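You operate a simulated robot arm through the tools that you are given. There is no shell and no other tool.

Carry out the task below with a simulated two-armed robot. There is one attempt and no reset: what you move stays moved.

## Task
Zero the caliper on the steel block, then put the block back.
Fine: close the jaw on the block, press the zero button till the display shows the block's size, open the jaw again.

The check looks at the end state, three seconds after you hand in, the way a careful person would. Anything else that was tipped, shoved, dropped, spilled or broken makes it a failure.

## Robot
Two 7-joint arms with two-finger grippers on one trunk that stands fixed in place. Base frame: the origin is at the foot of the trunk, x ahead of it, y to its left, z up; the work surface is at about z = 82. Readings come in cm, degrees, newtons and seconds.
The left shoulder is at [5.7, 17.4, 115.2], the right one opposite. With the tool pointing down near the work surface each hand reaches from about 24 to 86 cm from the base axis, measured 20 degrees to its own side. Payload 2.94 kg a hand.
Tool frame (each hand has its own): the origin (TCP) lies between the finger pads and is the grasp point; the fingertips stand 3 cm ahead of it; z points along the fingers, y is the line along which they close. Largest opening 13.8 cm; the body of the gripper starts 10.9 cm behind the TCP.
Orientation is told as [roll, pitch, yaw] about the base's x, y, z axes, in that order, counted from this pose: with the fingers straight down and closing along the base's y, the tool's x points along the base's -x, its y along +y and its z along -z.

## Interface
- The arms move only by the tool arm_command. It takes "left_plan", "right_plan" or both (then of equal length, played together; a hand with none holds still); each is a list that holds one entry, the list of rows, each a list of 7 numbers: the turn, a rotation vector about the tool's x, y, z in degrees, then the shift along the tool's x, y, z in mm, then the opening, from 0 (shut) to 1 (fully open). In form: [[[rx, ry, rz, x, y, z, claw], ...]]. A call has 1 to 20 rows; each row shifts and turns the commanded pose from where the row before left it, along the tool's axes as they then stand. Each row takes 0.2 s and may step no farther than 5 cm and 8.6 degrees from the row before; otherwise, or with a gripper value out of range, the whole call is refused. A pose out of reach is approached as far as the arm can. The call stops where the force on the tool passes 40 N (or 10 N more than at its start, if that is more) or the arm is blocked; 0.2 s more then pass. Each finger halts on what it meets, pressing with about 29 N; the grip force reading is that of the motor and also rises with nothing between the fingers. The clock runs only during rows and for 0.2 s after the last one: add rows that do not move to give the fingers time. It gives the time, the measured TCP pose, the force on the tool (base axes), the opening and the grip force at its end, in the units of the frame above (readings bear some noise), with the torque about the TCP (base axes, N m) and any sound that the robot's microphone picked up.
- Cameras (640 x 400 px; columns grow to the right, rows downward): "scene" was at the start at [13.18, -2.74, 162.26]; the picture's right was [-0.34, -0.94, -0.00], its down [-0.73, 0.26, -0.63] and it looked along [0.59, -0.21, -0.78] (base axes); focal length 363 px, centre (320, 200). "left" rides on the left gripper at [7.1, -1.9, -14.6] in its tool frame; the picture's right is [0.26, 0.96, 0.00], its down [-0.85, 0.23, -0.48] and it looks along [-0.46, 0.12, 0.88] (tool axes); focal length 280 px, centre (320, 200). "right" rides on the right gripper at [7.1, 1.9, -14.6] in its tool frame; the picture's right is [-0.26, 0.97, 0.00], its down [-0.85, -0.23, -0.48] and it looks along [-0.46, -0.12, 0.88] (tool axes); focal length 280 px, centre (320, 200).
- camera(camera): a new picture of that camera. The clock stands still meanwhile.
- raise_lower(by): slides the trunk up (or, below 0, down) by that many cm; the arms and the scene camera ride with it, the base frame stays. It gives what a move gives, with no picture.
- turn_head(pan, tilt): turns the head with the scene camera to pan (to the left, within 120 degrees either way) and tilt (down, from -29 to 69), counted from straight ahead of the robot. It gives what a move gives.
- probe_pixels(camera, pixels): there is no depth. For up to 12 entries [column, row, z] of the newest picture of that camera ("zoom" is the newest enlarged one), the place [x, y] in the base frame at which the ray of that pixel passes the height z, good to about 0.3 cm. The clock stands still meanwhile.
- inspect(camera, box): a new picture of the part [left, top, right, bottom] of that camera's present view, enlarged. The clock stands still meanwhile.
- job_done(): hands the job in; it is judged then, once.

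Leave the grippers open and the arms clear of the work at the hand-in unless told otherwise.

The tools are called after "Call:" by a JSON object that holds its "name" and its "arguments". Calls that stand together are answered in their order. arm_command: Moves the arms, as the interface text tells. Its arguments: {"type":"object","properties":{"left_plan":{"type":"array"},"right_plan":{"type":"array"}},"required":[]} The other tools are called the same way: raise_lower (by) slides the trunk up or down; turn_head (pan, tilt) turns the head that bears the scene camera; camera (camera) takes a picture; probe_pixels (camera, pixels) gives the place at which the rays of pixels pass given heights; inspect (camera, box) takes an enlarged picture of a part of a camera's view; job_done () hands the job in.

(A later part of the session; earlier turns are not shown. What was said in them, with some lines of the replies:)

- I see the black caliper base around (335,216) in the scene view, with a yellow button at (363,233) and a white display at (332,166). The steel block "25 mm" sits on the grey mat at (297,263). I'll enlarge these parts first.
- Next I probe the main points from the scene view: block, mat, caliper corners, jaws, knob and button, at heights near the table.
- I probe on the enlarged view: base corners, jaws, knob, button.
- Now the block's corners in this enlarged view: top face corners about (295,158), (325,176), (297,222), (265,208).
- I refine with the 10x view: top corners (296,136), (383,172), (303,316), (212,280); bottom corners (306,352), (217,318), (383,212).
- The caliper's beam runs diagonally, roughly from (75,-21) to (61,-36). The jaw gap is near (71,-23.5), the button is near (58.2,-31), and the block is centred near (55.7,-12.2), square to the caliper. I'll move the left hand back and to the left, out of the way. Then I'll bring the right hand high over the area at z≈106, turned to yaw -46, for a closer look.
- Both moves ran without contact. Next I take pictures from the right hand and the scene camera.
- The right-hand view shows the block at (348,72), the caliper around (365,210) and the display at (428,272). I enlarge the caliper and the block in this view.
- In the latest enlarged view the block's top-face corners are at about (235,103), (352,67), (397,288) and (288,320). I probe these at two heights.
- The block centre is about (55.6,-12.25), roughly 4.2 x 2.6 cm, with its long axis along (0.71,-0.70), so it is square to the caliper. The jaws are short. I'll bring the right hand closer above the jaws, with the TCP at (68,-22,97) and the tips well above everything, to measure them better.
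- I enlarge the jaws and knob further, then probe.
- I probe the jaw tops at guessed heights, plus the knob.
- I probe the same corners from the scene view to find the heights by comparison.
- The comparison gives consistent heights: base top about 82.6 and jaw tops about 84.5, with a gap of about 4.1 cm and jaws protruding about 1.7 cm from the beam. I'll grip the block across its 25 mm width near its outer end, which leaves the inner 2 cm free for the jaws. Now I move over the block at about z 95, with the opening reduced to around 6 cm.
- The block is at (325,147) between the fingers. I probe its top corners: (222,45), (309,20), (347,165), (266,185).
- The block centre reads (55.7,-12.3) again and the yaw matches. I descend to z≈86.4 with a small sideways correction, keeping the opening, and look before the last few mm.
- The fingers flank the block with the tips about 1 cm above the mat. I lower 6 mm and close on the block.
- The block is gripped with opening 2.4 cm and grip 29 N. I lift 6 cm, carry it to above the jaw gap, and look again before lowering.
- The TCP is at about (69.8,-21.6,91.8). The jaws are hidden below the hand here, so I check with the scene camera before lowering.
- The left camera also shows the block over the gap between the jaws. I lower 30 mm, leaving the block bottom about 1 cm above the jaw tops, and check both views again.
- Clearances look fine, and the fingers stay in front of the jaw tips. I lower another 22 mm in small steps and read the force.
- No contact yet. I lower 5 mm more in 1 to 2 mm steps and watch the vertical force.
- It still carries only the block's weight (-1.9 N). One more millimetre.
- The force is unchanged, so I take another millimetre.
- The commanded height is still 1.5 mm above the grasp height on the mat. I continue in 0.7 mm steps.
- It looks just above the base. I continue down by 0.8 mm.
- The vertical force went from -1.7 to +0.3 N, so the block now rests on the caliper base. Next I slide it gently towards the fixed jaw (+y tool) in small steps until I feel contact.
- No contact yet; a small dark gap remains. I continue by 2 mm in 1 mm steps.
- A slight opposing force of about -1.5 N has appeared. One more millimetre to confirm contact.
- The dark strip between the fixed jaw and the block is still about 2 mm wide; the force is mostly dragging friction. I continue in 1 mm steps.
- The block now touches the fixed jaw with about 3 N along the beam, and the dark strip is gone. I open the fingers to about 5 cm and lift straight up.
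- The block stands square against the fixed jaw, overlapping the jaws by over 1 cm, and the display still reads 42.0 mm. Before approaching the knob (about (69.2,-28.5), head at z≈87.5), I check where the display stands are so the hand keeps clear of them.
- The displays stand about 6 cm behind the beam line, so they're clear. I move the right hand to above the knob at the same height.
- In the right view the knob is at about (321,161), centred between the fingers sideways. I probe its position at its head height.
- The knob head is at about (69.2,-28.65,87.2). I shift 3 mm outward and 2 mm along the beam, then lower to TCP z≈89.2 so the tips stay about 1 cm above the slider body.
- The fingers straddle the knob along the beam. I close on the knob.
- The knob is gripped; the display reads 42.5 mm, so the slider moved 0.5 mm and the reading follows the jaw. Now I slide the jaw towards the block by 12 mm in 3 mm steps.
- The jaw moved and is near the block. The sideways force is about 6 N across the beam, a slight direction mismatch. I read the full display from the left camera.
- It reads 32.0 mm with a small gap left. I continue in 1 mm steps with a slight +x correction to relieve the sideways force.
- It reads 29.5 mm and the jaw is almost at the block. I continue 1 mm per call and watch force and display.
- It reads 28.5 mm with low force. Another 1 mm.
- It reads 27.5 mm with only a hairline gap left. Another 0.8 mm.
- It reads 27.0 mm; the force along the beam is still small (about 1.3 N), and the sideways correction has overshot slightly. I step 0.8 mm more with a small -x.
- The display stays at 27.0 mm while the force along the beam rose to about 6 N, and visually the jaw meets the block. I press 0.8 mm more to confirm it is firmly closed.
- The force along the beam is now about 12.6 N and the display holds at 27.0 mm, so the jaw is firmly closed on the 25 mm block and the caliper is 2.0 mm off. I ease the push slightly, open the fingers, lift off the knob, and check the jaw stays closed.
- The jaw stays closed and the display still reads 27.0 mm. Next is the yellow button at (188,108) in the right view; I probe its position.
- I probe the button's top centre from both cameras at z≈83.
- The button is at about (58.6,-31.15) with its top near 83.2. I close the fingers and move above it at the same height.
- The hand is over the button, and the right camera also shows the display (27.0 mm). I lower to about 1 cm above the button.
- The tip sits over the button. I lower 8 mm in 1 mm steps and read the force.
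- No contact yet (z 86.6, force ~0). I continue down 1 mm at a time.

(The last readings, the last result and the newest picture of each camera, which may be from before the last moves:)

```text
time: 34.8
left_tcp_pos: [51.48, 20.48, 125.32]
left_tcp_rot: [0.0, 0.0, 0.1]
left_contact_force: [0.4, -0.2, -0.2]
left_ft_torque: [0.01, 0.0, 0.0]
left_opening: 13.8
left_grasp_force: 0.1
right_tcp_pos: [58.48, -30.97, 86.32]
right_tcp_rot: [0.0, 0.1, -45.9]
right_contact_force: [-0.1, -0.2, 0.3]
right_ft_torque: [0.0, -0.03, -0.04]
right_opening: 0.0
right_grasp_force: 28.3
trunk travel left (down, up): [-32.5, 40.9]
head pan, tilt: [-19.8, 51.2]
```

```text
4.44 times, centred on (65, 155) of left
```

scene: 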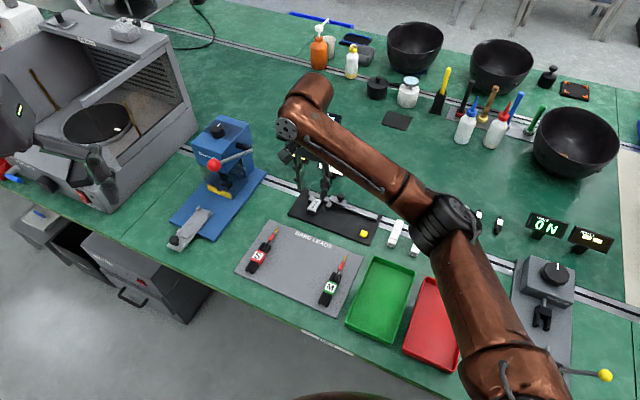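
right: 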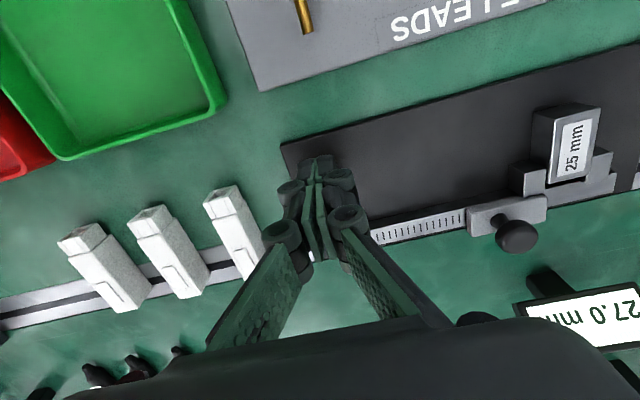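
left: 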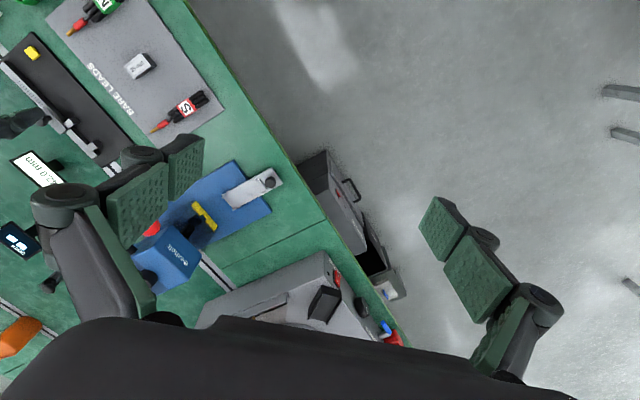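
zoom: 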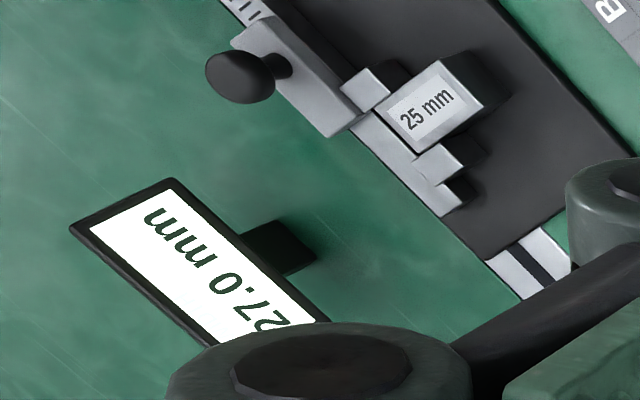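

Still no contact at z 86.3, and the display shows 27.0. I keep lowering in 1 mm steps.

Call:
{"name": "arm_command", "arguments": {"right_plan": [[[0, 0, 0, 0, 0, 1, 0.0], [0, 0, 0, 0, 0, 1, 0.0], [0, 0, 0, 0, 0, 0, 0.0]]]}}

Call:
{"name": "inspect", "arguments": {"camera": "left", "box": [0, 110, 130, 200]}}

Call:
{"name": "inspect", "arguments": {"camera": "scene", "box": [340, 215, 390, 255]}}

```text
time: 35.6
left_tcp_pos: [51.48, 20.49, 125.52]
left_tcp_rot: [0.0, -0.1, 0.1]
left_contact_force: [0.8, 0.0, -0.2]
left_ft_torque: [0.03, 0.02, 0.03]
left_opening: 13.8
left_grasp_force: 0.0
right_tcp_pos: [58.46, -31.03, 86.1]
right_tcp_rot: [0.1, 0.0, -45.9]
right_contact_force: [-0.1, -0.2, -0.1]
right_ft_torque: [-0.03, 0.01, -0.04]
right_opening: 0.03
right_grasp_force: 29.5
trunk travel left (down, up): [-32.5, 40.9]
head pan, tilt: [-19.8, 51.2]
```

```text
4.44 times, centred on (65, 155) of left
```

zoom: 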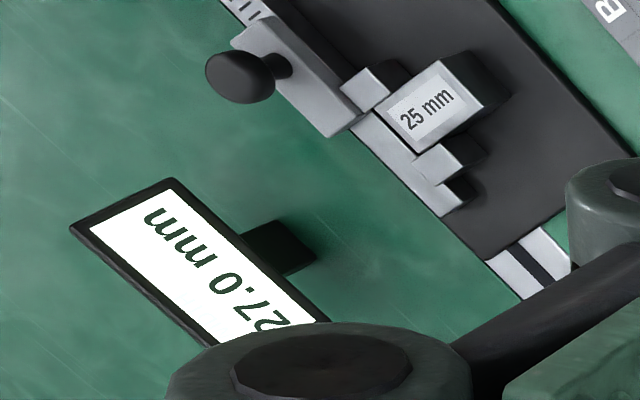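

```text
10.00 times, centred on (365, 235) of scene
```

zoom: 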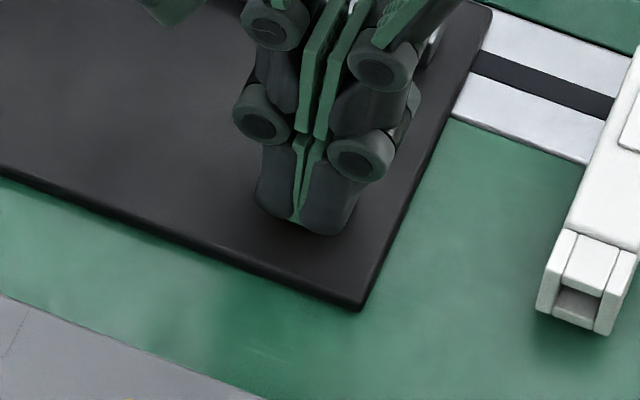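

The fingertips cover the button completely. Continue down 1 mm per step.

Call:
{"name": "arm_command", "arguments": {"right_plan": [[[0, 0, 0, 0, 0, 1, 0.0], [0, 0, 0, 0, 0, 0, 0.0]]]}}

Call:
{"name": "arm_command", "arguments": {"right_plan": [[[0, 0, 0, 0, 0, 1, 0.0], [0, 0, 0, 0, 0, 0, 0.0]]]}}

Call:
{"name": "inspect", "arguments": {"camera": "left", "box": [0, 110, 130, 200]}}

```text
time: 36.2
left_tcp_pos: [51.5, 20.42, 125.37]
left_tcp_rot: [0.0, 0.0, 0.1]
left_contact_force: [-0.6, -0.3, -0.5]
left_ft_torque: [0.01, -0.02, 0.03]
left_opening: 13.79
left_grasp_force: 0.0
right_tcp_pos: [58.45, -31.09, 86.02]
right_tcp_rot: [0.1, 0.0, -45.8]
right_contact_force: [0.1, 1.3, 0.5]
right_ft_torque: [0.0, 0.0, 0.03]
right_opening: 0.62
right_grasp_force: 28.3
trunk travel left (down, up): [-32.5, 40.9]
head pan, tilt: [-19.8, 51.2]
```

```text
time: 36.8
left_tcp_pos: [51.31, 20.6, 125.41]
left_tcp_rot: [0.0, 0.0, 0.1]
left_contact_force: [0.0, 0.0, -0.2]
left_ft_torque: [0.0, -0.01, 0.02]
left_opening: 13.8
left_grasp_force: 0.1
right_tcp_pos: [58.29, -30.99, 85.84]
right_tcp_rot: [0.0, 0.1, -45.9]
right_contact_force: [0.5, 0.3, 0.9]
right_ft_torque: [0.0, -0.02, 0.0]
right_opening: 0.59
right_grasp_force: 28.8
trunk travel left (down, up): [-32.5, 40.9]
head pan, tilt: [-19.8, 51.2]
```

```text
4.44 times, centred on (65, 155) of left
```

zoom: 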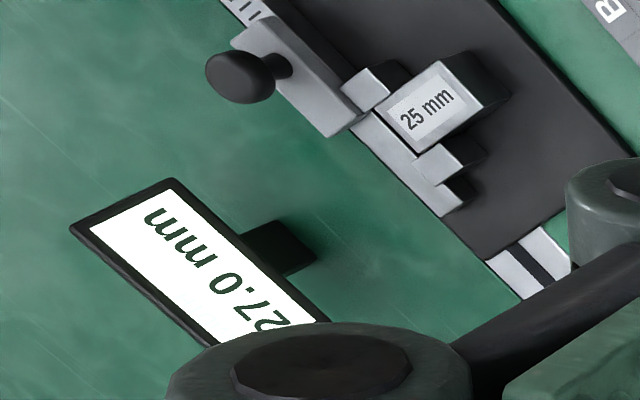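

The opening reading jumped to 0.6 cm, so the button seems to be wedging between the tips. I look closely before going on.

Call:
{"name": "inspect", "arguments": {"camera": "right", "box": [270, 130, 370, 230]}}

Call:
{"name": "inspect", "arguments": {"camera": "scene", "box": [340, 215, 390, 255]}}

Call:
{"name": "inspect", "arguments": {"camera": "left", "box": [0, 0, 100, 80]}}

```text
4.00 times, centred on (320, 180) of right
```

zoom: 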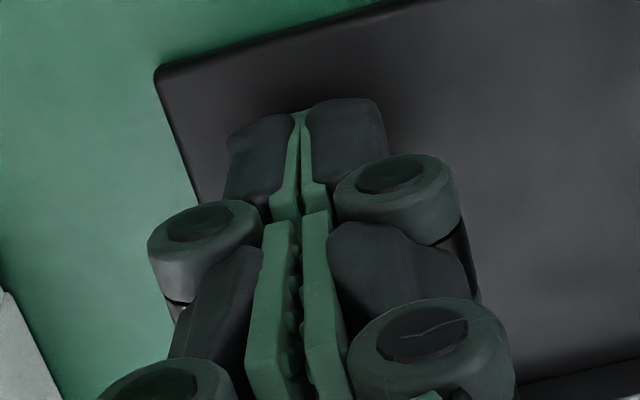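

```text
10.00 times, centred on (365, 235) of scene
```

zoom: 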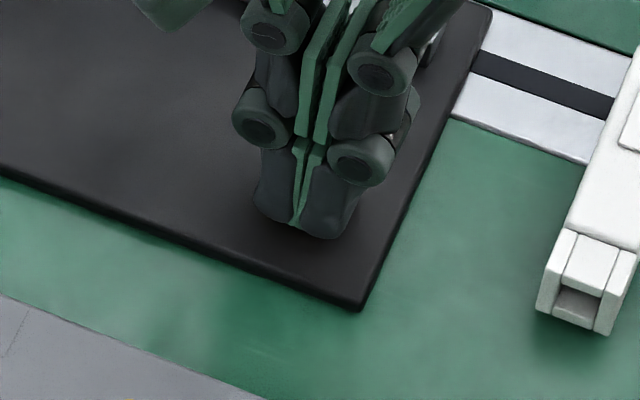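

```text
5.00 times, centred on (50, 40) of left
```

zoom: 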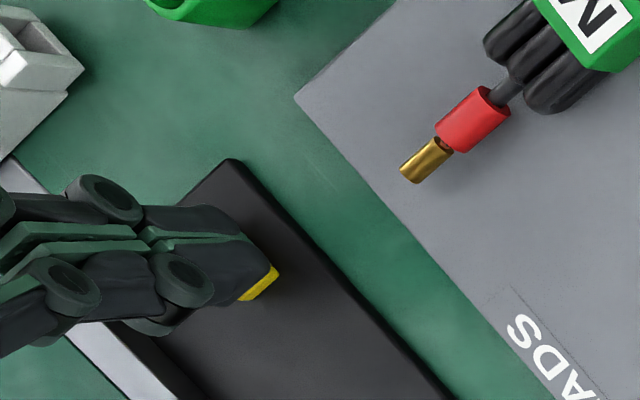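

The tips are on the button, with only a sliver of yellow showing at the side facing the left camera. The vertical force is just about 1 N. I press on in 1 mm steps, watching force and display.

Call:
{"name": "arm_command", "arguments": {"right_plan": [[[0, 0, 0, 0, 0, 1, 0.0], [0, 0, 0, 0, 0, 0, 0.0]]]}}

Call:
{"name": "inspect", "arguments": {"camera": "left", "box": [0, 110, 130, 200]}}

```text
time: 37.4
left_tcp_pos: [51.41, 20.41, 125.38]
left_tcp_rot: [0.0, 0.0, 0.1]
left_contact_force: [0.8, 0.3, 0.4]
left_ft_torque: [-0.03, -0.01, 0.0]
left_opening: 13.77
left_grasp_force: 0.0
right_tcp_pos: [58.37, -31.01, 85.81]
right_tcp_rot: [0.0, -0.1, -45.9]
right_contact_force: [0.5, -0.4, 2.0]
right_ft_torque: [0.0, -0.01, -0.01]
right_opening: 0.59
right_grasp_force: 28.4
trunk travel left (down, up): [-32.5, 40.9]
head pan, tilt: [-19.8, 51.2]
heard: click
```

```text
4.44 times, centred on (65, 155) of left
```

zoom: 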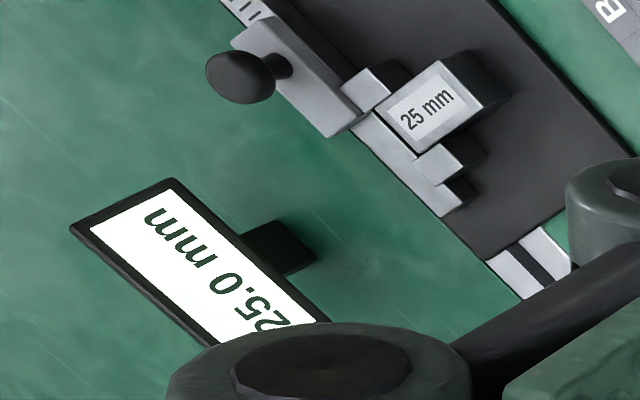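

A click was heard and the display now shows 25.0 mm. I lift off the button straight up and check the reading again.

Call:
{"name": "arm_command", "arguments": {"right_plan": [[[0, 0, 0, 0, 0, -10, 0.0], [0, 0, 0, 0, 0, -40, 0.0], [0, 0, 0, 0, 0, -45, 0.0], [0, 0, 0, 0, 0, 0, 0.0]]]}}

Call:
{"name": "inspect", "arguments": {"camera": "left", "box": [0, 110, 130, 200]}}

Call:
{"name": "inspect", "arguments": {"camera": "scene", "box": [290, 170, 400, 250]}}

```text
time: 38.4
left_tcp_pos: [51.57, 20.32, 125.36]
left_tcp_rot: [0.0, 0.0, 0.2]
left_contact_force: [-0.1, -0.5, -0.1]
left_ft_torque: [0.02, 0.04, 0.01]
left_opening: 13.79
left_grasp_force: 0.1
right_tcp_pos: [58.46, -30.98, 95.31]
right_tcp_rot: [-0.1, 0.1, -45.9]
right_contact_force: [0.7, -1.1, 0.1]
right_ft_torque: [0.04, 0.05, -0.01]
right_opening: 0.0
right_grasp_force: 28.3
trunk travel left (down, up): [-32.5, 40.9]
head pan, tilt: [-19.8, 51.2]
```

```text
4.44 times, centred on (65, 155) of left
```

zoom: 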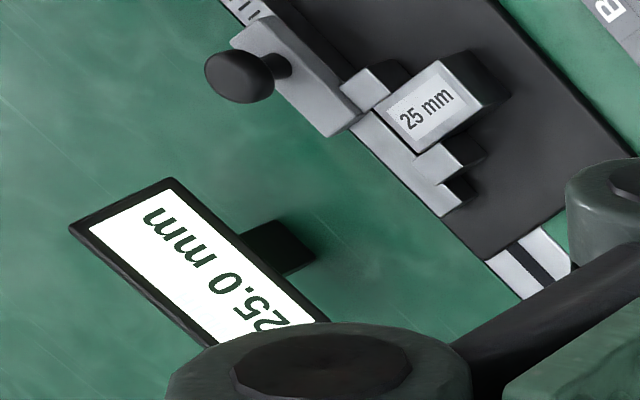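

```text
5.00 times, centred on (345, 210) of scene
```

zoom: 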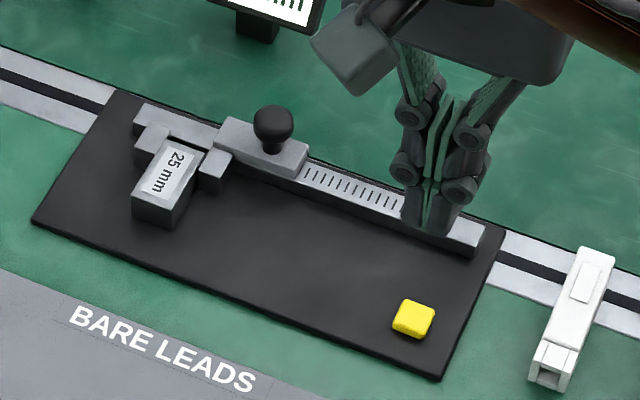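

The display holds 25.0 mm with the jaw on the block. Now I go back over the knob with the fingers open to about 4.4 cm.

Call:
{"name": "arm_command", "arguments": {"right_plan": [[[0, 0, 0, -19, 37.3, 0, 0.1], [0, 0, 0, -19, 37.3, 0, 0.25], [0, 0, 0, -19, 37.3, 0, 0.35], [0, 0, 0, 0, 0, 0, 0.35], [0, 0, 0, 0, 0, 25, 0.35], [0, 0, 0, 0, 0, 0, 0.35]]]}}

Call:
{"name": "inspect", "arguments": {"camera": "right", "box": [240, 110, 400, 240]}}

Call:
{"name": "inspect", "arguments": {"camera": "scene", "box": [290, 150, 390, 220]}}

```text
time: 39.8
left_tcp_pos: [51.37, 20.49, 125.38]
left_tcp_rot: [0.0, 0.0, 0.1]
left_contact_force: [0.2, 0.5, 0.1]
left_ft_torque: [0.02, -0.05, 0.03]
left_opening: 13.78
left_grasp_force: 0.0
right_tcp_pos: [70.34, -27.26, 92.84]
right_tcp_rot: [0.1, 0.1, -45.9]
right_contact_force: [0.1, 0.0, -0.5]
right_ft_torque: [-0.02, -0.02, -0.02]
right_opening: 4.85
right_grasp_force: 0.0
trunk travel left (down, up): [-32.5, 40.9]
head pan, tilt: [-19.8, 51.2]
```

```text
3.08 times, centred on (320, 175) of right
```

zoom: 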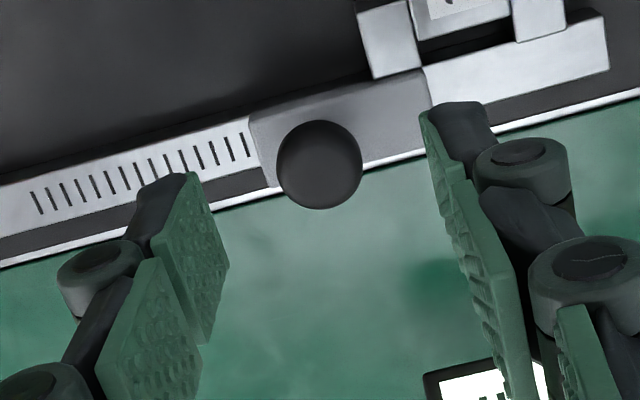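

```text
5.71 times, centred on (340, 185) of scene
```

zoom: 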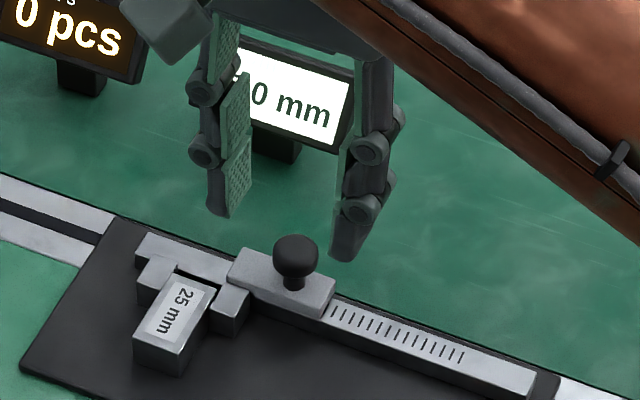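

The knob is centred between the fingers. I descend 35 mm with a 1 mm bias away from the block so gripping can only tend to open the jaw, then close on the knob.

Call:
{"name": "arm_command", "arguments": {"right_plan": [[[0, 0, 0, 0, -1, 20, 0.35], [0, 0, 0, 0, 0, 15, 0.35], [0, 0, 0, 0, 0, 0, 0.35], [0, 0, 0, 0, 0, 0, 0.25], [0, 0, 0, 0, 0, 0, 0.15], [0, 0, 0, 0, 0, 0, 0.1], [0, 0, 0, 0, 0, 0, 0.1], [0, 0, 0, 0, 0, 0, 0.1]]]}}

Call:
{"name": "inspect", "arguments": {"camera": "left", "box": [0, 80, 130, 200]}}

Call:
{"name": "inspect", "arguments": {"camera": "scene", "box": [290, 150, 390, 220]}}

```text
time: 41.6
left_tcp_pos: [51.47, 20.44, 125.35]
left_tcp_rot: [0.0, 0.1, 0.1]
left_contact_force: [0.2, -0.8, 0.7]
left_ft_torque: [-0.01, -0.02, 0.02]
left_opening: 13.8
left_grasp_force: 0.0
right_tcp_pos: [70.3, -27.3, 89.29]
right_tcp_rot: [-0.1, -0.1, -45.9]
right_contact_force: [-0.7, -1.3, -1.5]
right_ft_torque: [-0.04, 0.01, -0.03]
right_opening: 2.08
right_grasp_force: 45.1
trunk travel left (down, up): [-32.5, 40.9]
head pan, tilt: [-19.8, 51.2]
```

```text
3.33 times, centred on (65, 140) of left
```

zoom: 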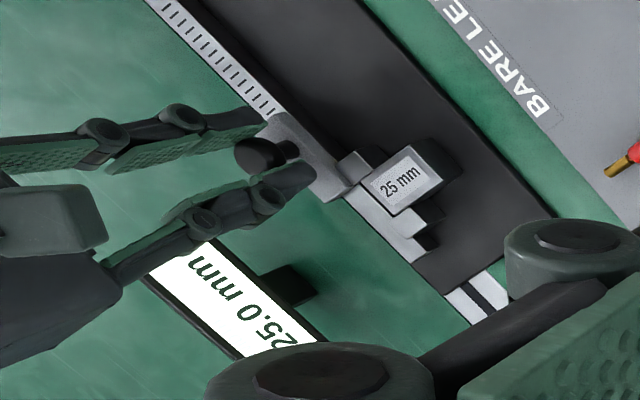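

```text
5.71 times, centred on (340, 185) of scene
```

zoom: 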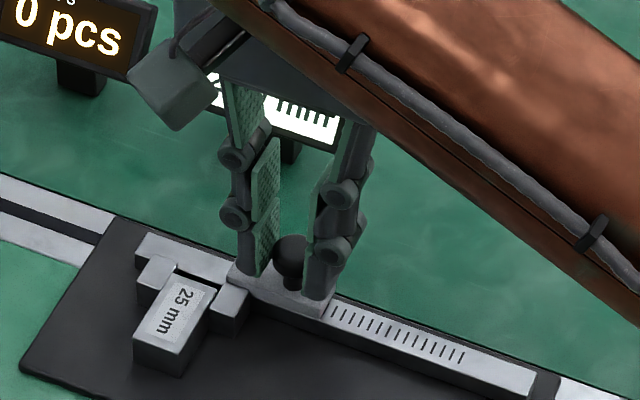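

The knob is gripped and the display still reads 25.0. I slide the jaw open by 15 mm, back to where it started.

Call:
{"name": "arm_command", "arguments": {"right_plan": [[[0, 0, 0, -0.1, -3, 0, 0.1], [0, 0, 0, -0.1, -3, 0, 0.1], [0, 0, 0, -0.1, -3, 0, 0.1], [0, 0, 0, -0.1, -3, 0, 0.1], [0, 0, 0, -0.1, -3, 0, 0.1], [0, 0, 0, 0, 0, 0, 0.1]]]}}

Call:
{"name": "inspect", "arguments": {"camera": "left", "box": [0, 80, 130, 200]}}

Call:
{"name": "inspect", "arguments": {"camera": "scene", "box": [290, 150, 390, 220]}}

```text
time: 43.0
left_tcp_pos: [51.4, 20.56, 125.27]
left_tcp_rot: [0.0, 0.0, 0.1]
left_contact_force: [0.2, 0.2, -0.4]
left_ft_torque: [0.0, -0.04, -0.01]
left_opening: 13.83
left_grasp_force: 0.1
right_tcp_pos: [69.21, -28.42, 89.26]
right_tcp_rot: [0.0, 0.1, -45.9]
right_contact_force: [-4.1, 4.0, -6.2]
right_ft_torque: [0.21, 0.13, 0.03]
right_opening: 2.07
right_grasp_force: 44.9
trunk travel left (down, up): [-32.5, 40.9]
head pan, tilt: [-19.8, 51.2]
```

```text
3.33 times, centred on (65, 140) of left
```

zoom: 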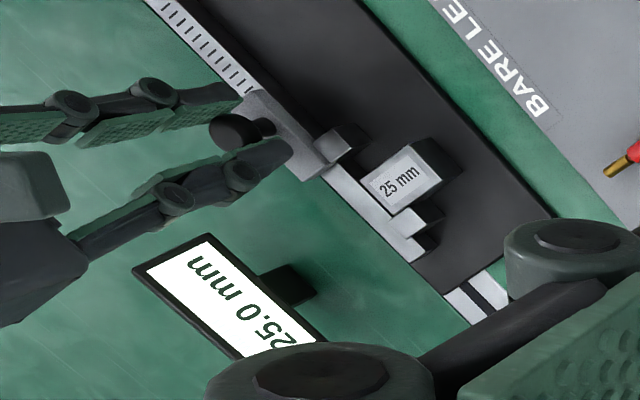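

```text
5.71 times, centred on (340, 185) of scene
```

zoom: 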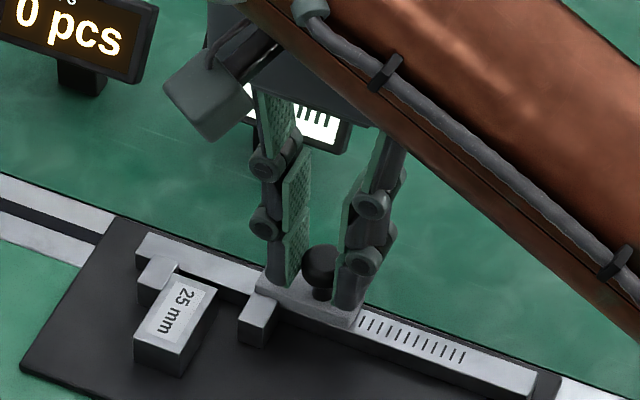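

The jaw is clearly open by about 1.5 cm again, but the display still shows 25.0. I release the knob, lift, wait a moment, and look again.

Call:
{"name": "arm_command", "arguments": {"right_plan": [[[0, 0, 0, 0, 0, 0, 0.18], [0, 0, 0, 0, 0, 0, 0.25], [0, 0, 0, 0, 0, 0, 0.35], [0, 0, 0, 0, 0, 0, 0.35], [0, 0, 0, 0, 0, -20, 0.35], [0, 0, 0, 0, 0, -40, 0.35], [0, 0, 0, 0, 0, 0, 0.35], [0, 0, 0, 0, 0, 0, 0.35]]]}}

Call:
{"name": "camera", "arguments": {"camera": "right"}}

Call:
{"name": "inspect", "arguments": {"camera": "left", "box": [0, 80, 130, 200]}}

Call:
{"name": "inspect", "arguments": {"camera": "scene", "box": [290, 150, 390, 250]}}

```text
time: 44.8
left_tcp_pos: [51.29, 20.57, 125.28]
left_tcp_rot: [0.0, -0.1, 0.1]
left_contact_force: [-0.1, 0.5, -0.3]
left_ft_torque: [-0.03, -0.01, 0.03]
left_opening: 13.8
left_grasp_force: 0.0
right_tcp_pos: [69.22, -28.52, 95.27]
right_tcp_rot: [0.1, 0.0, -45.9]
right_contact_force: [-0.3, -1.2, 0.7]
right_ft_torque: [-0.03, 0.0, -0.01]
right_opening: 4.82
right_grasp_force: 0.0
trunk travel left (down, up): [-32.5, 40.9]
head pan, tilt: [-19.8, 51.2]
```

```text
taken
```

right: 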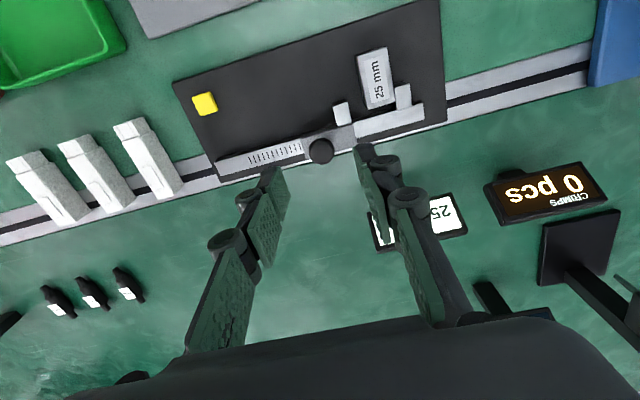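

```text
3.33 times, centred on (65, 140) of left
```

zoom: 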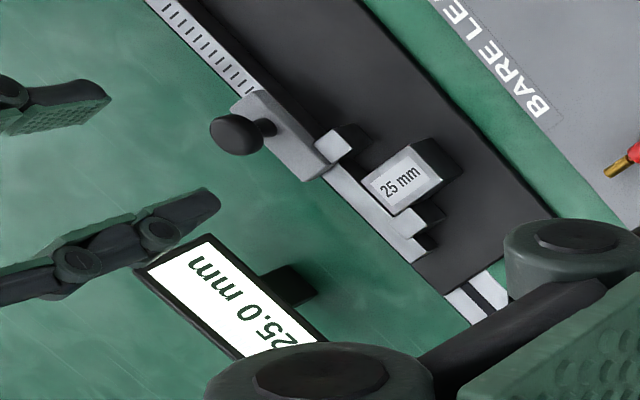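

```text
4.00 times, centred on (340, 200) of scene
```

zoom: 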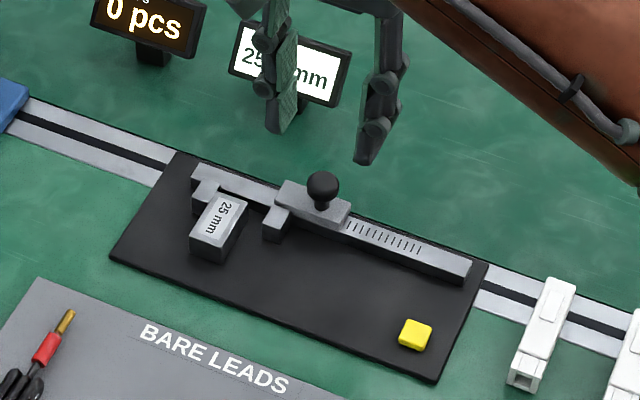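

The display stays at 25.0 mm, apparently latched by the zeroing, with the jaw back at its starting place and the button popped up. Next I retrieve the block: I move back above the spot where I released it, with the opening at about 5 cm.

Call:
{"name": "arm_command", "arguments": {"right_plan": [[[0, 0, 0, 22.5, 29.7, 0, 0.37], [0, 0, 0, 22.4, 29.7, 0, 0.37], [0, 0, 0, 0, 0, 20, 0.37], [0, 0, 0, 0, 0, 20, 0.37], [0, 0, 0, 0, 0, 0, 0.37]]]}}

Call:
{"name": "camera", "arguments": {"camera": "right"}}

Call:
{"name": "inspect", "arguments": {"camera": "right", "box": [250, 110, 420, 240]}}

Call:
{"name": "inspect", "arguments": {"camera": "scene", "box": [290, 160, 370, 220]}}

```text
time: 46.0
left_tcp_pos: [51.47, 20.4, 125.41]
left_tcp_rot: [-0.1, 0.0, 0.1]
left_contact_force: [0.7, 0.6, 0.3]
left_ft_torque: [-0.01, 0.0, 0.02]
left_opening: 13.8
left_grasp_force: 0.0
right_tcp_pos: [70.59, -21.19, 91.33]
right_tcp_rot: [0.0, 0.0, -46.0]
right_contact_force: [0.4, -0.2, 0.4]
right_ft_torque: [-0.03, 0.0, 0.01]
right_opening: 5.12
right_grasp_force: 0.0
trunk travel left (down, up): [-32.5, 40.9]
head pan, tilt: [-19.8, 51.2]
```

```text
taken
```

right: 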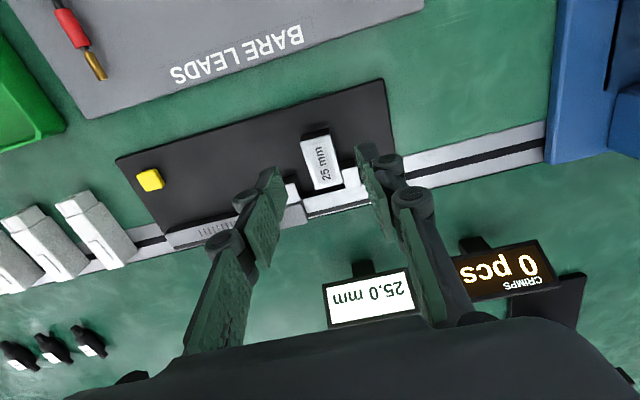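

```text
3.08 times, centred on (335, 175) of right
```

zoom: 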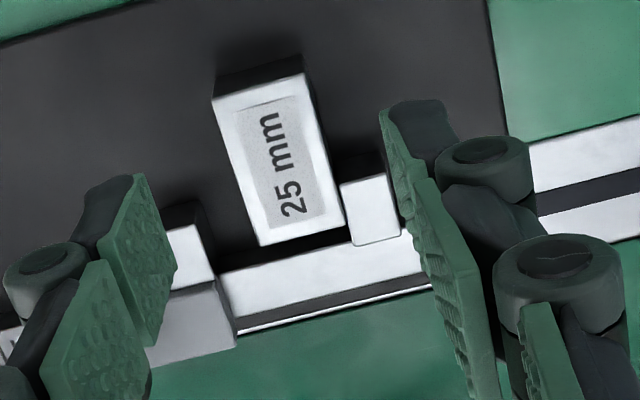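

```text
6.67 times, centred on (330, 190) of scene
```

zoom: 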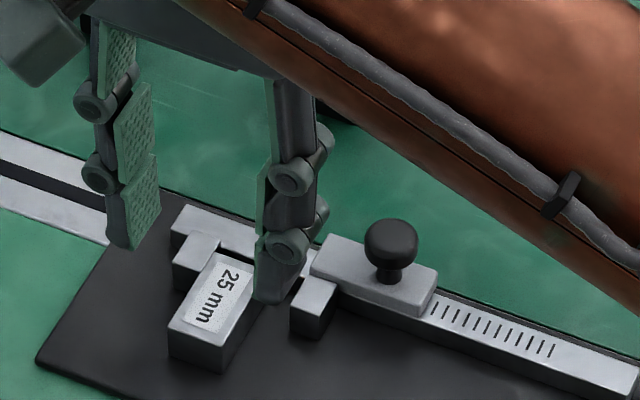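

Alignment matches the release pose; the display reads 25.0 mm from here too. I descend to the same height as at release (54 mm more).

Call:
{"name": "arm_command", "arguments": {"right_plan": [[[0, 0, 0, 0, 0, 20, 0.37], [0, 0, 0, 0, 0, 20, 0.37], [0, 0, 0, 0, 0, 10, 0.37], [0, 0, 0, 0, 0, 3, 0.37], [0, 0, 0, 0, 0, 0, 0.37]]]}}

Call:
{"name": "inspect", "arguments": {"camera": "right", "box": [260, 120, 400, 240]}}

Call:
{"name": "inspect", "arguments": {"camera": "scene", "box": [290, 160, 370, 220]}}

```text
time: 47.2
left_tcp_pos: [51.5, 20.53, 125.35]
left_tcp_rot: [0.0, -0.1, 0.1]
left_contact_force: [0.3, 0.3, 0.1]
left_ft_torque: [0.0, 0.03, 0.02]
left_opening: 13.81
left_grasp_force: 0.1
right_tcp_pos: [70.42, -21.09, 86.03]
right_tcp_rot: [-0.1, 0.0, -45.9]
right_contact_force: [0.4, 0.4, 0.2]
right_ft_torque: [0.02, 0.01, 0.0]
right_opening: 5.1
right_grasp_force: 0.0
trunk travel left (down, up): [-32.5, 40.9]
head pan, tilt: [-19.8, 51.2]
```

```text
3.33 times, centred on (330, 180) of right
```

zoom: 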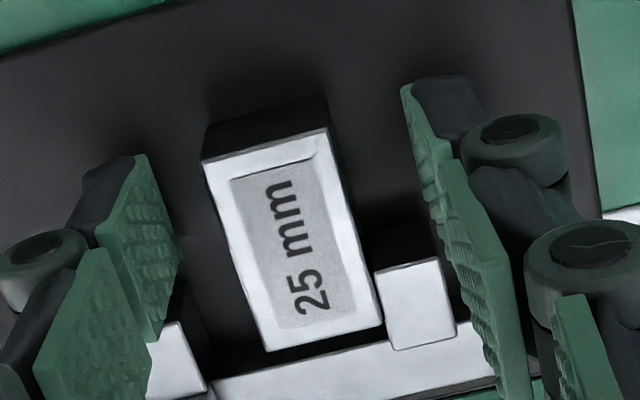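

```text
6.67 times, centred on (330, 190) of scene
```

zoom: 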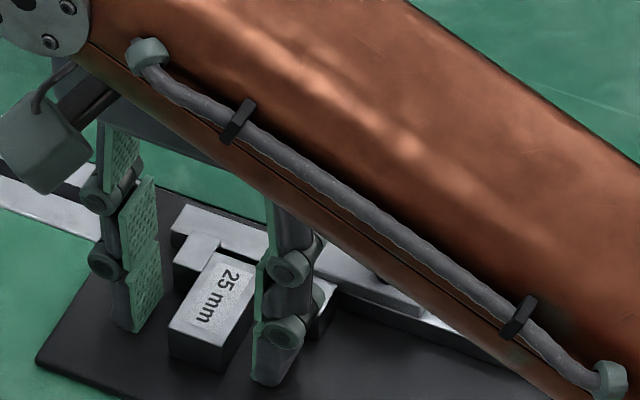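

The block sits in the same relative place as at the first grasp (lower-left corner of its top face at (267,350) in this view, versus (268,350) then). I bias 1 mm away from the fixed jaw, lower 0.8 mm, and close.

Call:
{"name": "arm_command", "arguments": {"right_plan": [[[0, 0, 0, 0, -1, 0.8, 0.37], [0, 0, 0, 0, 0, 0, 0.27], [0, 0, 0, 0, 0, 0, 0.18], [0, 0, 0, 0, 0, 0, 0.12], [0, 0, 0, 0, 0, 0, 0.12], [0, 0, 0, 0, 0, 0, 0.12]]]}}

Call:
{"name": "inspect", "arguments": {"camera": "right", "box": [260, 120, 400, 240]}}

Call:
{"name": "inspect", "arguments": {"camera": "scene", "box": [290, 160, 370, 220]}}

```text
time: 48.6
left_tcp_pos: [51.32, 20.49, 125.33]
left_tcp_rot: [0.1, 0.1, 0.1]
left_contact_force: [0.0, 0.7, 0.8]
left_ft_torque: [-0.03, -0.01, -0.02]
left_opening: 13.83
left_grasp_force: 0.1
right_tcp_pos: [70.32, -21.2, 85.83]
right_tcp_rot: [0.0, 0.0, -45.9]
right_contact_force: [0.4, -0.8, 1.0]
right_ft_torque: [0.02, -0.01, 0.0]
right_opening: 2.44
right_grasp_force: 28.4
trunk travel left (down, up): [-32.5, 40.9]
head pan, tilt: [-19.8, 51.2]
```

```text
3.33 times, centred on (330, 180) of right
```

zoom: 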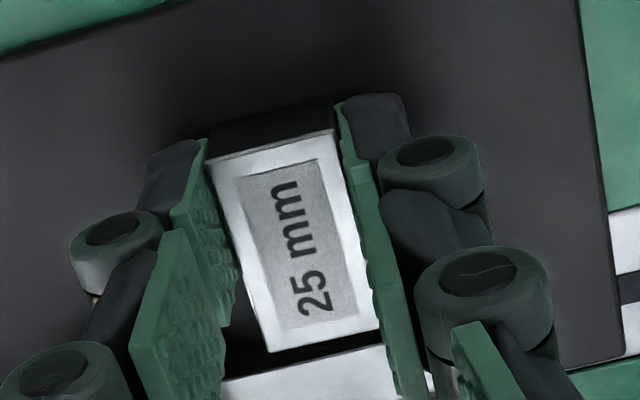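

```text
6.67 times, centred on (330, 190) of scene
```

zoom: 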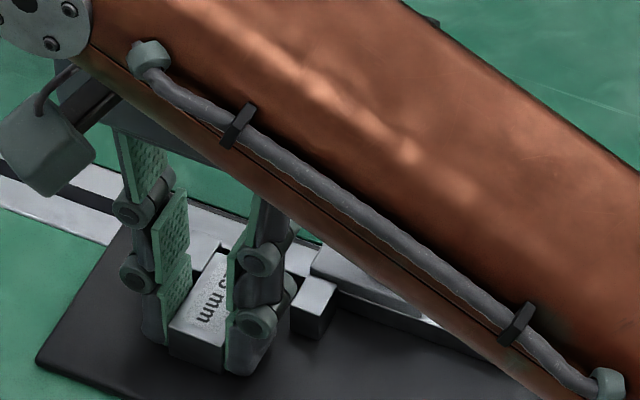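

It is gripped in practically the same pose as originally. I lift 6 cm and carry it back over its place on the mat (+176, -43.6 mm in tool x, y).

Call:
{"name": "arm_command", "arguments": {"right_plan": [[[0, 0, 0, 0, 0, -20, 0.12], [0, 0, 0, 0, 0, -40, 0.12], [0, 0, 0, 44, -10.9, 0, 0.12], [0, 0, 0, 44, -10.9, 0, 0.12], [0, 0, 0, 44, -10.9, 0, 0.12], [0, 0, 0, 44, -10.9, 0, 0.12], [0, 0, 0, 0, 0, 0, 0.12], [0, 0, 0, 0, 0, 0, 0.12]]]}}

Call:
{"name": "camera", "arguments": {"camera": "right"}}

Call:
{"name": "inspect", "arguments": {"camera": "scene", "box": [230, 180, 390, 290]}}

```text
time: 50.4
left_tcp_pos: [51.37, 20.52, 125.32]
left_tcp_rot: [0.0, 0.0, 0.1]
left_contact_force: [-0.9, -0.1, -1.2]
left_ft_torque: [-0.01, 0.0, -0.04]
left_opening: 13.81
left_grasp_force: 0.0
right_tcp_pos: [54.88, -11.58, 91.74]
right_tcp_rot: [-0.1, 0.0, -46.0]
right_contact_force: [-0.1, 0.0, -1.8]
right_ft_torque: [0.03, 0.02, 0.02]
right_opening: 2.46
right_grasp_force: 29.2
trunk travel left (down, up): [-32.5, 40.9]
head pan, tilt: [-19.8, 51.2]
```

```text
taken
```

right: 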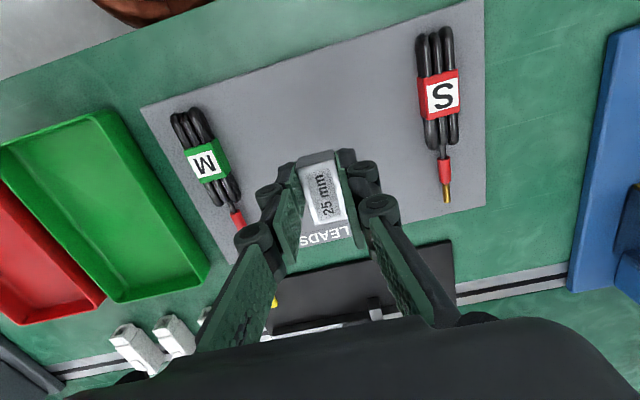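

```text
3.64 times, centred on (310, 235) of scene
```

zoom: 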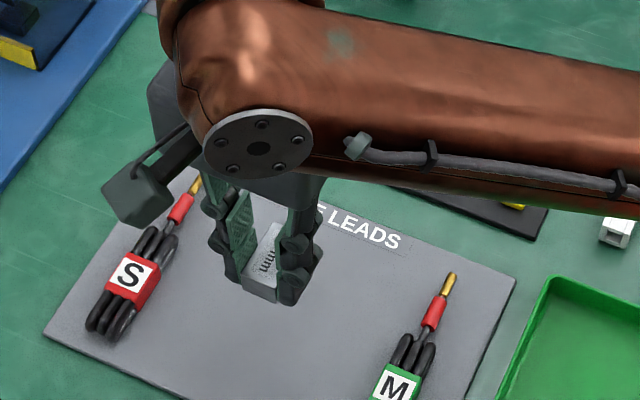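

The measured pose (54.88,-11.58) agrees with the original grasp (54.89,-11.70/-11.53). I lower 57 mm, then finish in small steps.

Call:
{"name": "arm_command", "arguments": {"right_plan": [[[0, 0, 0, 0, 0, 25, 0.12], [0, 0, 0, 0, 0, 20, 0.12], [0, 0, 0, 0, 0, 10, 0.12], [0, 0, 0, 0, 0, 2, 0.12], [0, 0, 0, 0, 0, 0, 0.12]]]}}

Call:
{"name": "arm_command", "arguments": {"right_plan": [[[0, 0, 0, 0, 0, 1, 0.12], [0, 0, 0, 0, 0, 1, 0.12], [0, 0, 0, 0, 0, 0, 0.12]]]}}

```text
time: 51.6
left_tcp_pos: [51.57, 20.41, 125.39]
left_tcp_rot: [0.0, 0.0, 0.0]
left_contact_force: [0.5, 0.5, 0.1]
left_ft_torque: [0.01, -0.02, 0.0]
left_opening: 13.78
left_grasp_force: 0.0
right_tcp_pos: [54.99, -11.55, 86.06]
right_tcp_rot: [0.0, 0.0, -46.0]
right_contact_force: [-0.2, 0.2, -1.5]
right_ft_torque: [0.04, -0.02, -0.02]
right_opening: 2.44
right_grasp_force: 29.4
trunk travel left (down, up): [-32.5, 40.9]
head pan, tilt: [-19.8, 51.2]
```

```text
time: 52.4
left_tcp_pos: [51.43, 20.38, 125.26]
left_tcp_rot: [0.0, 0.0, 0.2]
left_contact_force: [-0.5, 0.4, 0.2]
left_ft_torque: [0.04, -0.01, -0.02]
left_opening: 13.78
left_grasp_force: 0.0
right_tcp_pos: [54.97, -11.5, 85.92]
right_tcp_rot: [0.0, -0.1, -45.9]
right_contact_force: [0.3, -0.3, -1.0]
right_ft_torque: [0.01, 0.03, 0.01]
right_opening: 2.43
right_grasp_force: 28.9
trunk travel left (down, up): [-32.5, 40.9]
head pan, tilt: [-19.8, 51.2]
```

The force is at -1.0 N, so it is nearly touching. I lower 0.7 mm more and check.

Call:
{"name": "arm_command", "arguments": {"right_plan": [[[0, 0, 0, 0, 0, 0.7, 0.12], [0, 0, 0, 0, 0, 0, 0.12]]]}}

Call:
{"name": "arm_command", "arguments": {"right_plan": [[[0, 0, 0, 0, 0, 0.5, 0.12], [0, 0, 0, 0, 0, 0, 0.12]]]}}

Call:
{"name": "inspect", "arguments": {"camera": "right", "box": [260, 120, 400, 240]}}

```text
time: 53.0
left_tcp_pos: [51.44, 20.34, 125.25]
left_tcp_rot: [-0.1, 0.0, 0.1]
left_contact_force: [0.2, 0.5, 0.5]
left_ft_torque: [-0.03, 0.02, -0.02]
left_opening: 13.82
left_grasp_force: 0.0
right_tcp_pos: [55.0, -11.56, 85.91]
right_tcp_rot: [-0.1, 0.0, -45.9]
right_contact_force: [0.1, -0.2, -1.3]
right_ft_torque: [0.03, 0.0, 0.0]
right_opening: 2.43
right_grasp_force: 29.1
trunk travel left (down, up): [-32.5, 40.9]
head pan, tilt: [-19.8, 51.2]
```

```text
time: 53.6
left_tcp_pos: [51.43, 20.49, 125.37]
left_tcp_rot: [0.0, 0.0, 0.1]
left_contact_force: [-0.2, 0.5, 0.3]
left_ft_torque: [-0.01, 0.01, 0.0]
left_opening: 13.81
left_grasp_force: 0.1
right_tcp_pos: [55.07, -11.53, 85.9]
right_tcp_rot: [0.0, 0.0, -45.9]
right_contact_force: [0.1, -0.7, -0.9]
right_ft_torque: [0.03, 0.03, 0.02]
right_opening: 2.44
right_grasp_force: 28.8
trunk travel left (down, up): [-32.5, 40.9]
head pan, tilt: [-19.8, 51.2]
```

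```text
3.33 times, centred on (330, 180) of right
```

zoom: 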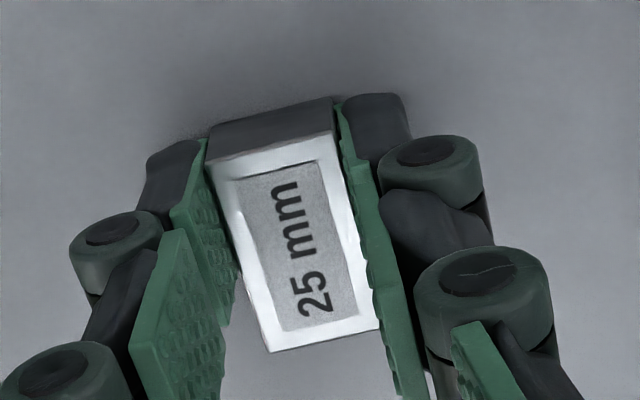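

Still about half the weight on the arm. Another 0.4 mm twice.

Call:
{"name": "arm_command", "arguments": {"right_plan": [[[0, 0, 0, 0, 0, 0.5, 0.12], [0, 0, 0, 0, 0, 0, 0.12]]]}}

Call:
{"name": "arm_command", "arguments": {"right_plan": [[[0, 0, 0, 0, 0, 0.3, 0.12], [0, 0, 0, 0, 0, 0, 0.12]]]}}

```text
time: 54.2
left_tcp_pos: [51.48, 20.46, 125.26]
left_tcp_rot: [0.0, 0.0, 0.1]
left_contact_force: [0.1, -0.3, 0.0]
left_ft_torque: [-0.06, 0.02, 0.0]
left_opening: 13.82
left_grasp_force: 0.0
right_tcp_pos: [54.89, -11.58, 85.97]
right_tcp_rot: [0.0, 0.0, -46.0]
right_contact_force: [1.2, -1.1, 2.8]
right_ft_torque: [-0.04, 0.06, 0.01]
right_opening: 2.46
right_grasp_force: 29.2
trunk travel left (down, up): [-32.5, 40.9]
head pan, tilt: [-19.8, 51.2]
```

```text
time: 54.8
left_tcp_pos: [51.38, 20.48, 125.24]
left_tcp_rot: [0.0, -0.1, 0.1]
left_contact_force: [-0.3, -0.7, 0.5]
left_ft_torque: [0.01, 0.0, 0.0]
left_opening: 13.82
left_grasp_force: 0.0
right_tcp_pos: [55.02, -11.56, 85.87]
right_tcp_rot: [0.2, 0.0, -46.0]
right_contact_force: [1.0, -1.9, 9.6]
right_ft_torque: [-0.03, 0.02, 0.02]
right_opening: 2.44
right_grasp_force: 29.3
trunk travel left (down, up): [-32.5, 40.9]
head pan, tilt: [-19.8, 51.2]
```

The vertical force is now +9.6 N, so the block rests firmly on the mat. I ease up 0.4 mm, open the fingers, and lift straight up.

Call:
{"name": "arm_command", "arguments": {"right_plan": [[[0, 0, 0, 0, 0, -0.4, 0.12], [0, 0, 0, 0, 0, 0, 0.2], [0, 0, 0, 0, 0, 0, 0.3], [0, 0, 0, 0, 0, 0, 0.4], [0, 0, 0, 0, 0, 0, 0.4], [0, 0, 0, 0, 0, -10, 0.4], [0, 0, 0, 0, 0, -35, 0.4], [0, 0, 0, 0, 0, -45, 0.4], [0, 0, 0, 0, 0, 0, 0.4]]]}}

Call:
{"name": "camera", "arguments": {"camera": "right"}}

Call:
{"name": "inspect", "arguments": {"camera": "right", "box": [270, 120, 400, 240]}}

```text
time: 56.8
left_tcp_pos: [51.46, 20.51, 125.36]
left_tcp_rot: [0.1, 0.1, 0.1]
left_contact_force: [0.5, 0.4, -0.6]
left_ft_torque: [0.01, 0.02, 0.04]
left_opening: 13.76
left_grasp_force: 0.0
right_tcp_pos: [54.91, -11.55, 94.77]
right_tcp_rot: [0.0, -0.1, -45.9]
right_contact_force: [0.1, 0.5, 0.2]
right_ft_torque: [0.02, 0.0, 0.02]
right_opening: 5.53
right_grasp_force: 0.0
trunk travel left (down, up): [-32.5, 40.9]
head pan, tilt: [-19.8, 51.2]
```

```text
taken
```

right: 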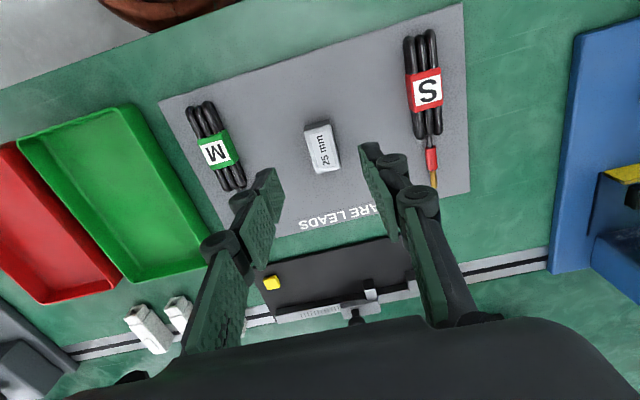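

```text
3.33 times, centred on (335, 180) of right
```

zoom: 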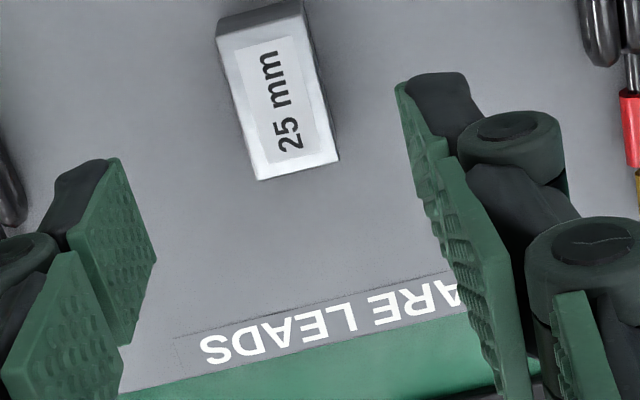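

The block is back on the mat, square and upright. I raise the right hand and return it to its starting spot with the gripper open, clear of the work.

Call:
{"name": "arm_command", "arguments": {"right_plan": [[[0, 0, 0, 0, 0, -49.5, 0.5], [0, 0, 0, 0, 0, -49.5, 0.6], [0, 0, 0, 0, 0, -49.5, 0.7], [0, 0, 0, -25.7, -40.1, 0, 0.8], [0, 0, 0, -25.7, -40.1, 0, 0.9], [0, 0, 0, -25.7, -40.1, 0, 1], [0, 0, 0, -25.7, -40.1, 0, 1], [0, 0, 0, -25.7, -40.1, 0, 1], [0, 0, 0, -25.7, -40.1, 0, 1], [0, 0, 0, -25.7, -40.1, 0, 1], [0, 0, -7.67, 0, 0, 0, 1], [0, 0, -7.67, 0, 0, 0, 1], [0, 0, -7.67, 0, 0, 0, 1], [0, 0, -7.67, 0, 0, 0, 1], [0, 0, -7.67, 0, 0, 0, 1], [0, 0, -7.67, 0, 0, 0, 1], [0, 0, 0, 0, 0, 0, 1]]]}}

Call:
{"name": "camera", "arguments": {"camera": "scene"}}

Call:
{"name": "inspect", "arguments": {"camera": "scene", "box": [275, 240, 325, 280]}}

Call:
{"name": "inspect", "arguments": {"camera": "scene", "box": [280, 180, 390, 250]}}

Call:
{"name": "inspect", "arguments": {"camera": "scene", "box": [270, 140, 400, 260]}}

```text
time: 60.4
left_tcp_pos: [51.34, 20.6, 125.29]
left_tcp_rot: [0.0, 0.0, 0.1]
left_contact_force: [-0.5, -0.3, -0.5]
left_ft_torque: [0.0, -0.02, -0.02]
left_opening: 13.78
left_grasp_force: 0.1
right_tcp_pos: [47.41, -44.01, 109.61]
right_tcp_rot: [0.1, 0.1, 0.2]
right_contact_force: [-0.2, 0.8, 0.8]
right_ft_torque: [-0.01, 0.02, 0.02]
right_opening: 13.8
right_grasp_force: 0.1
trunk travel left (down, up): [-32.5, 40.9]
head pan, tilt: [-19.8, 51.2]
```

```text
taken
```

scene: 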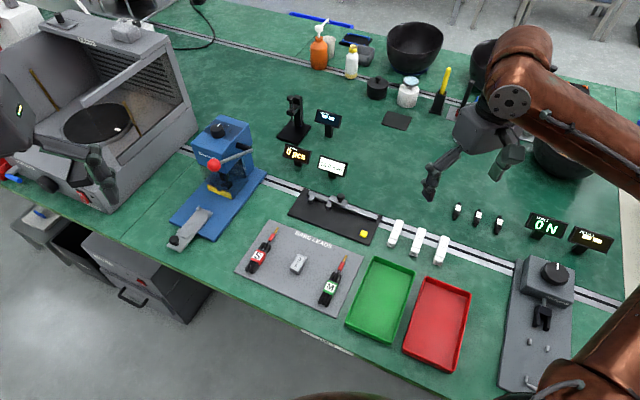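

```text
10.00 times, centred on (300, 260) of scene
```

zoom: 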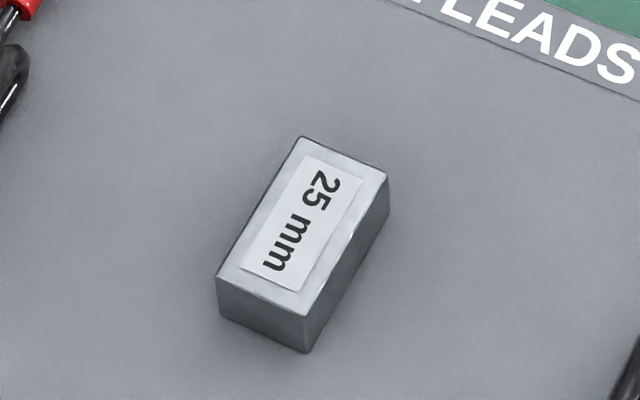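

```text
5.71 times, centred on (335, 215) of scene
```

zoom: 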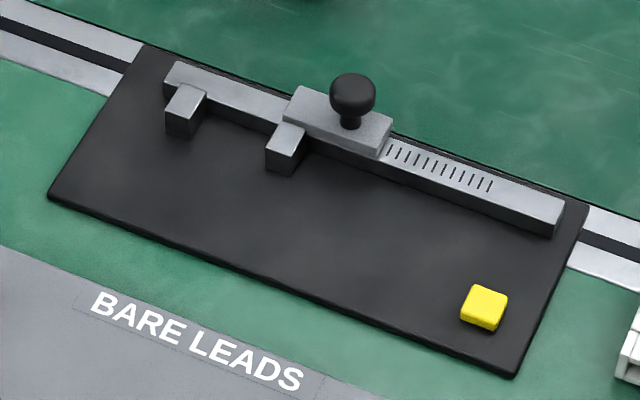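

```text
3.33 times, centred on (335, 200) of scene
```

zoom: 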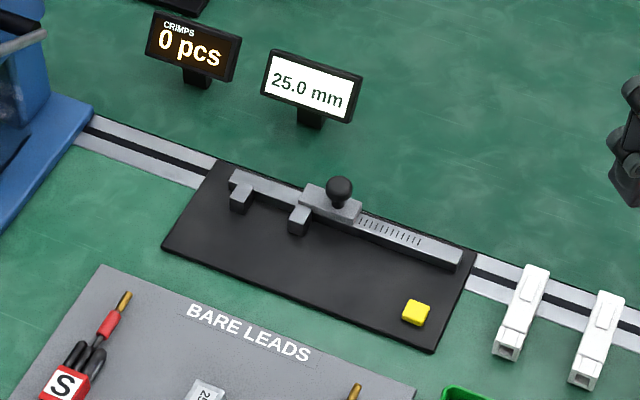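

The block is within about 1 mm of its original spot: its corners in the enlarged view moved only 4 to 6 px at 10x. The caliper base, jaw and button look the same as at the start, and the jaw is open. The display shows 25.0 mm, nothing else was disturbed, and both hands are open and clear. I hand in.

Call:
{"name": "job_done", "arguments": {}}

```text
The job is handed in.
```

The caliper is zeroed on the block. The display reads 25.0 mm, the jaw is open again, and the block is back on the mat.

- **Zeroing:** With the jaw closed on the block the display read 27.0 mm. One press of the zero button clicked and brought it to 25.0 mm.
- **Display after opening:** The reading stayed at 25.0 mm when I opened the jaw. Before the press it had followed the jaw as it moved. I took this to be the value held after zeroing and did not press the button again.
- **Block:** It is upright and square on the mat, about 1 mm from where it started.
- **Everything else:** The caliper base is where it was and the jaw is back at its starting opening. Nothing else looked moved in the last pictures. Both grippers are open and the arms are clear of the work.
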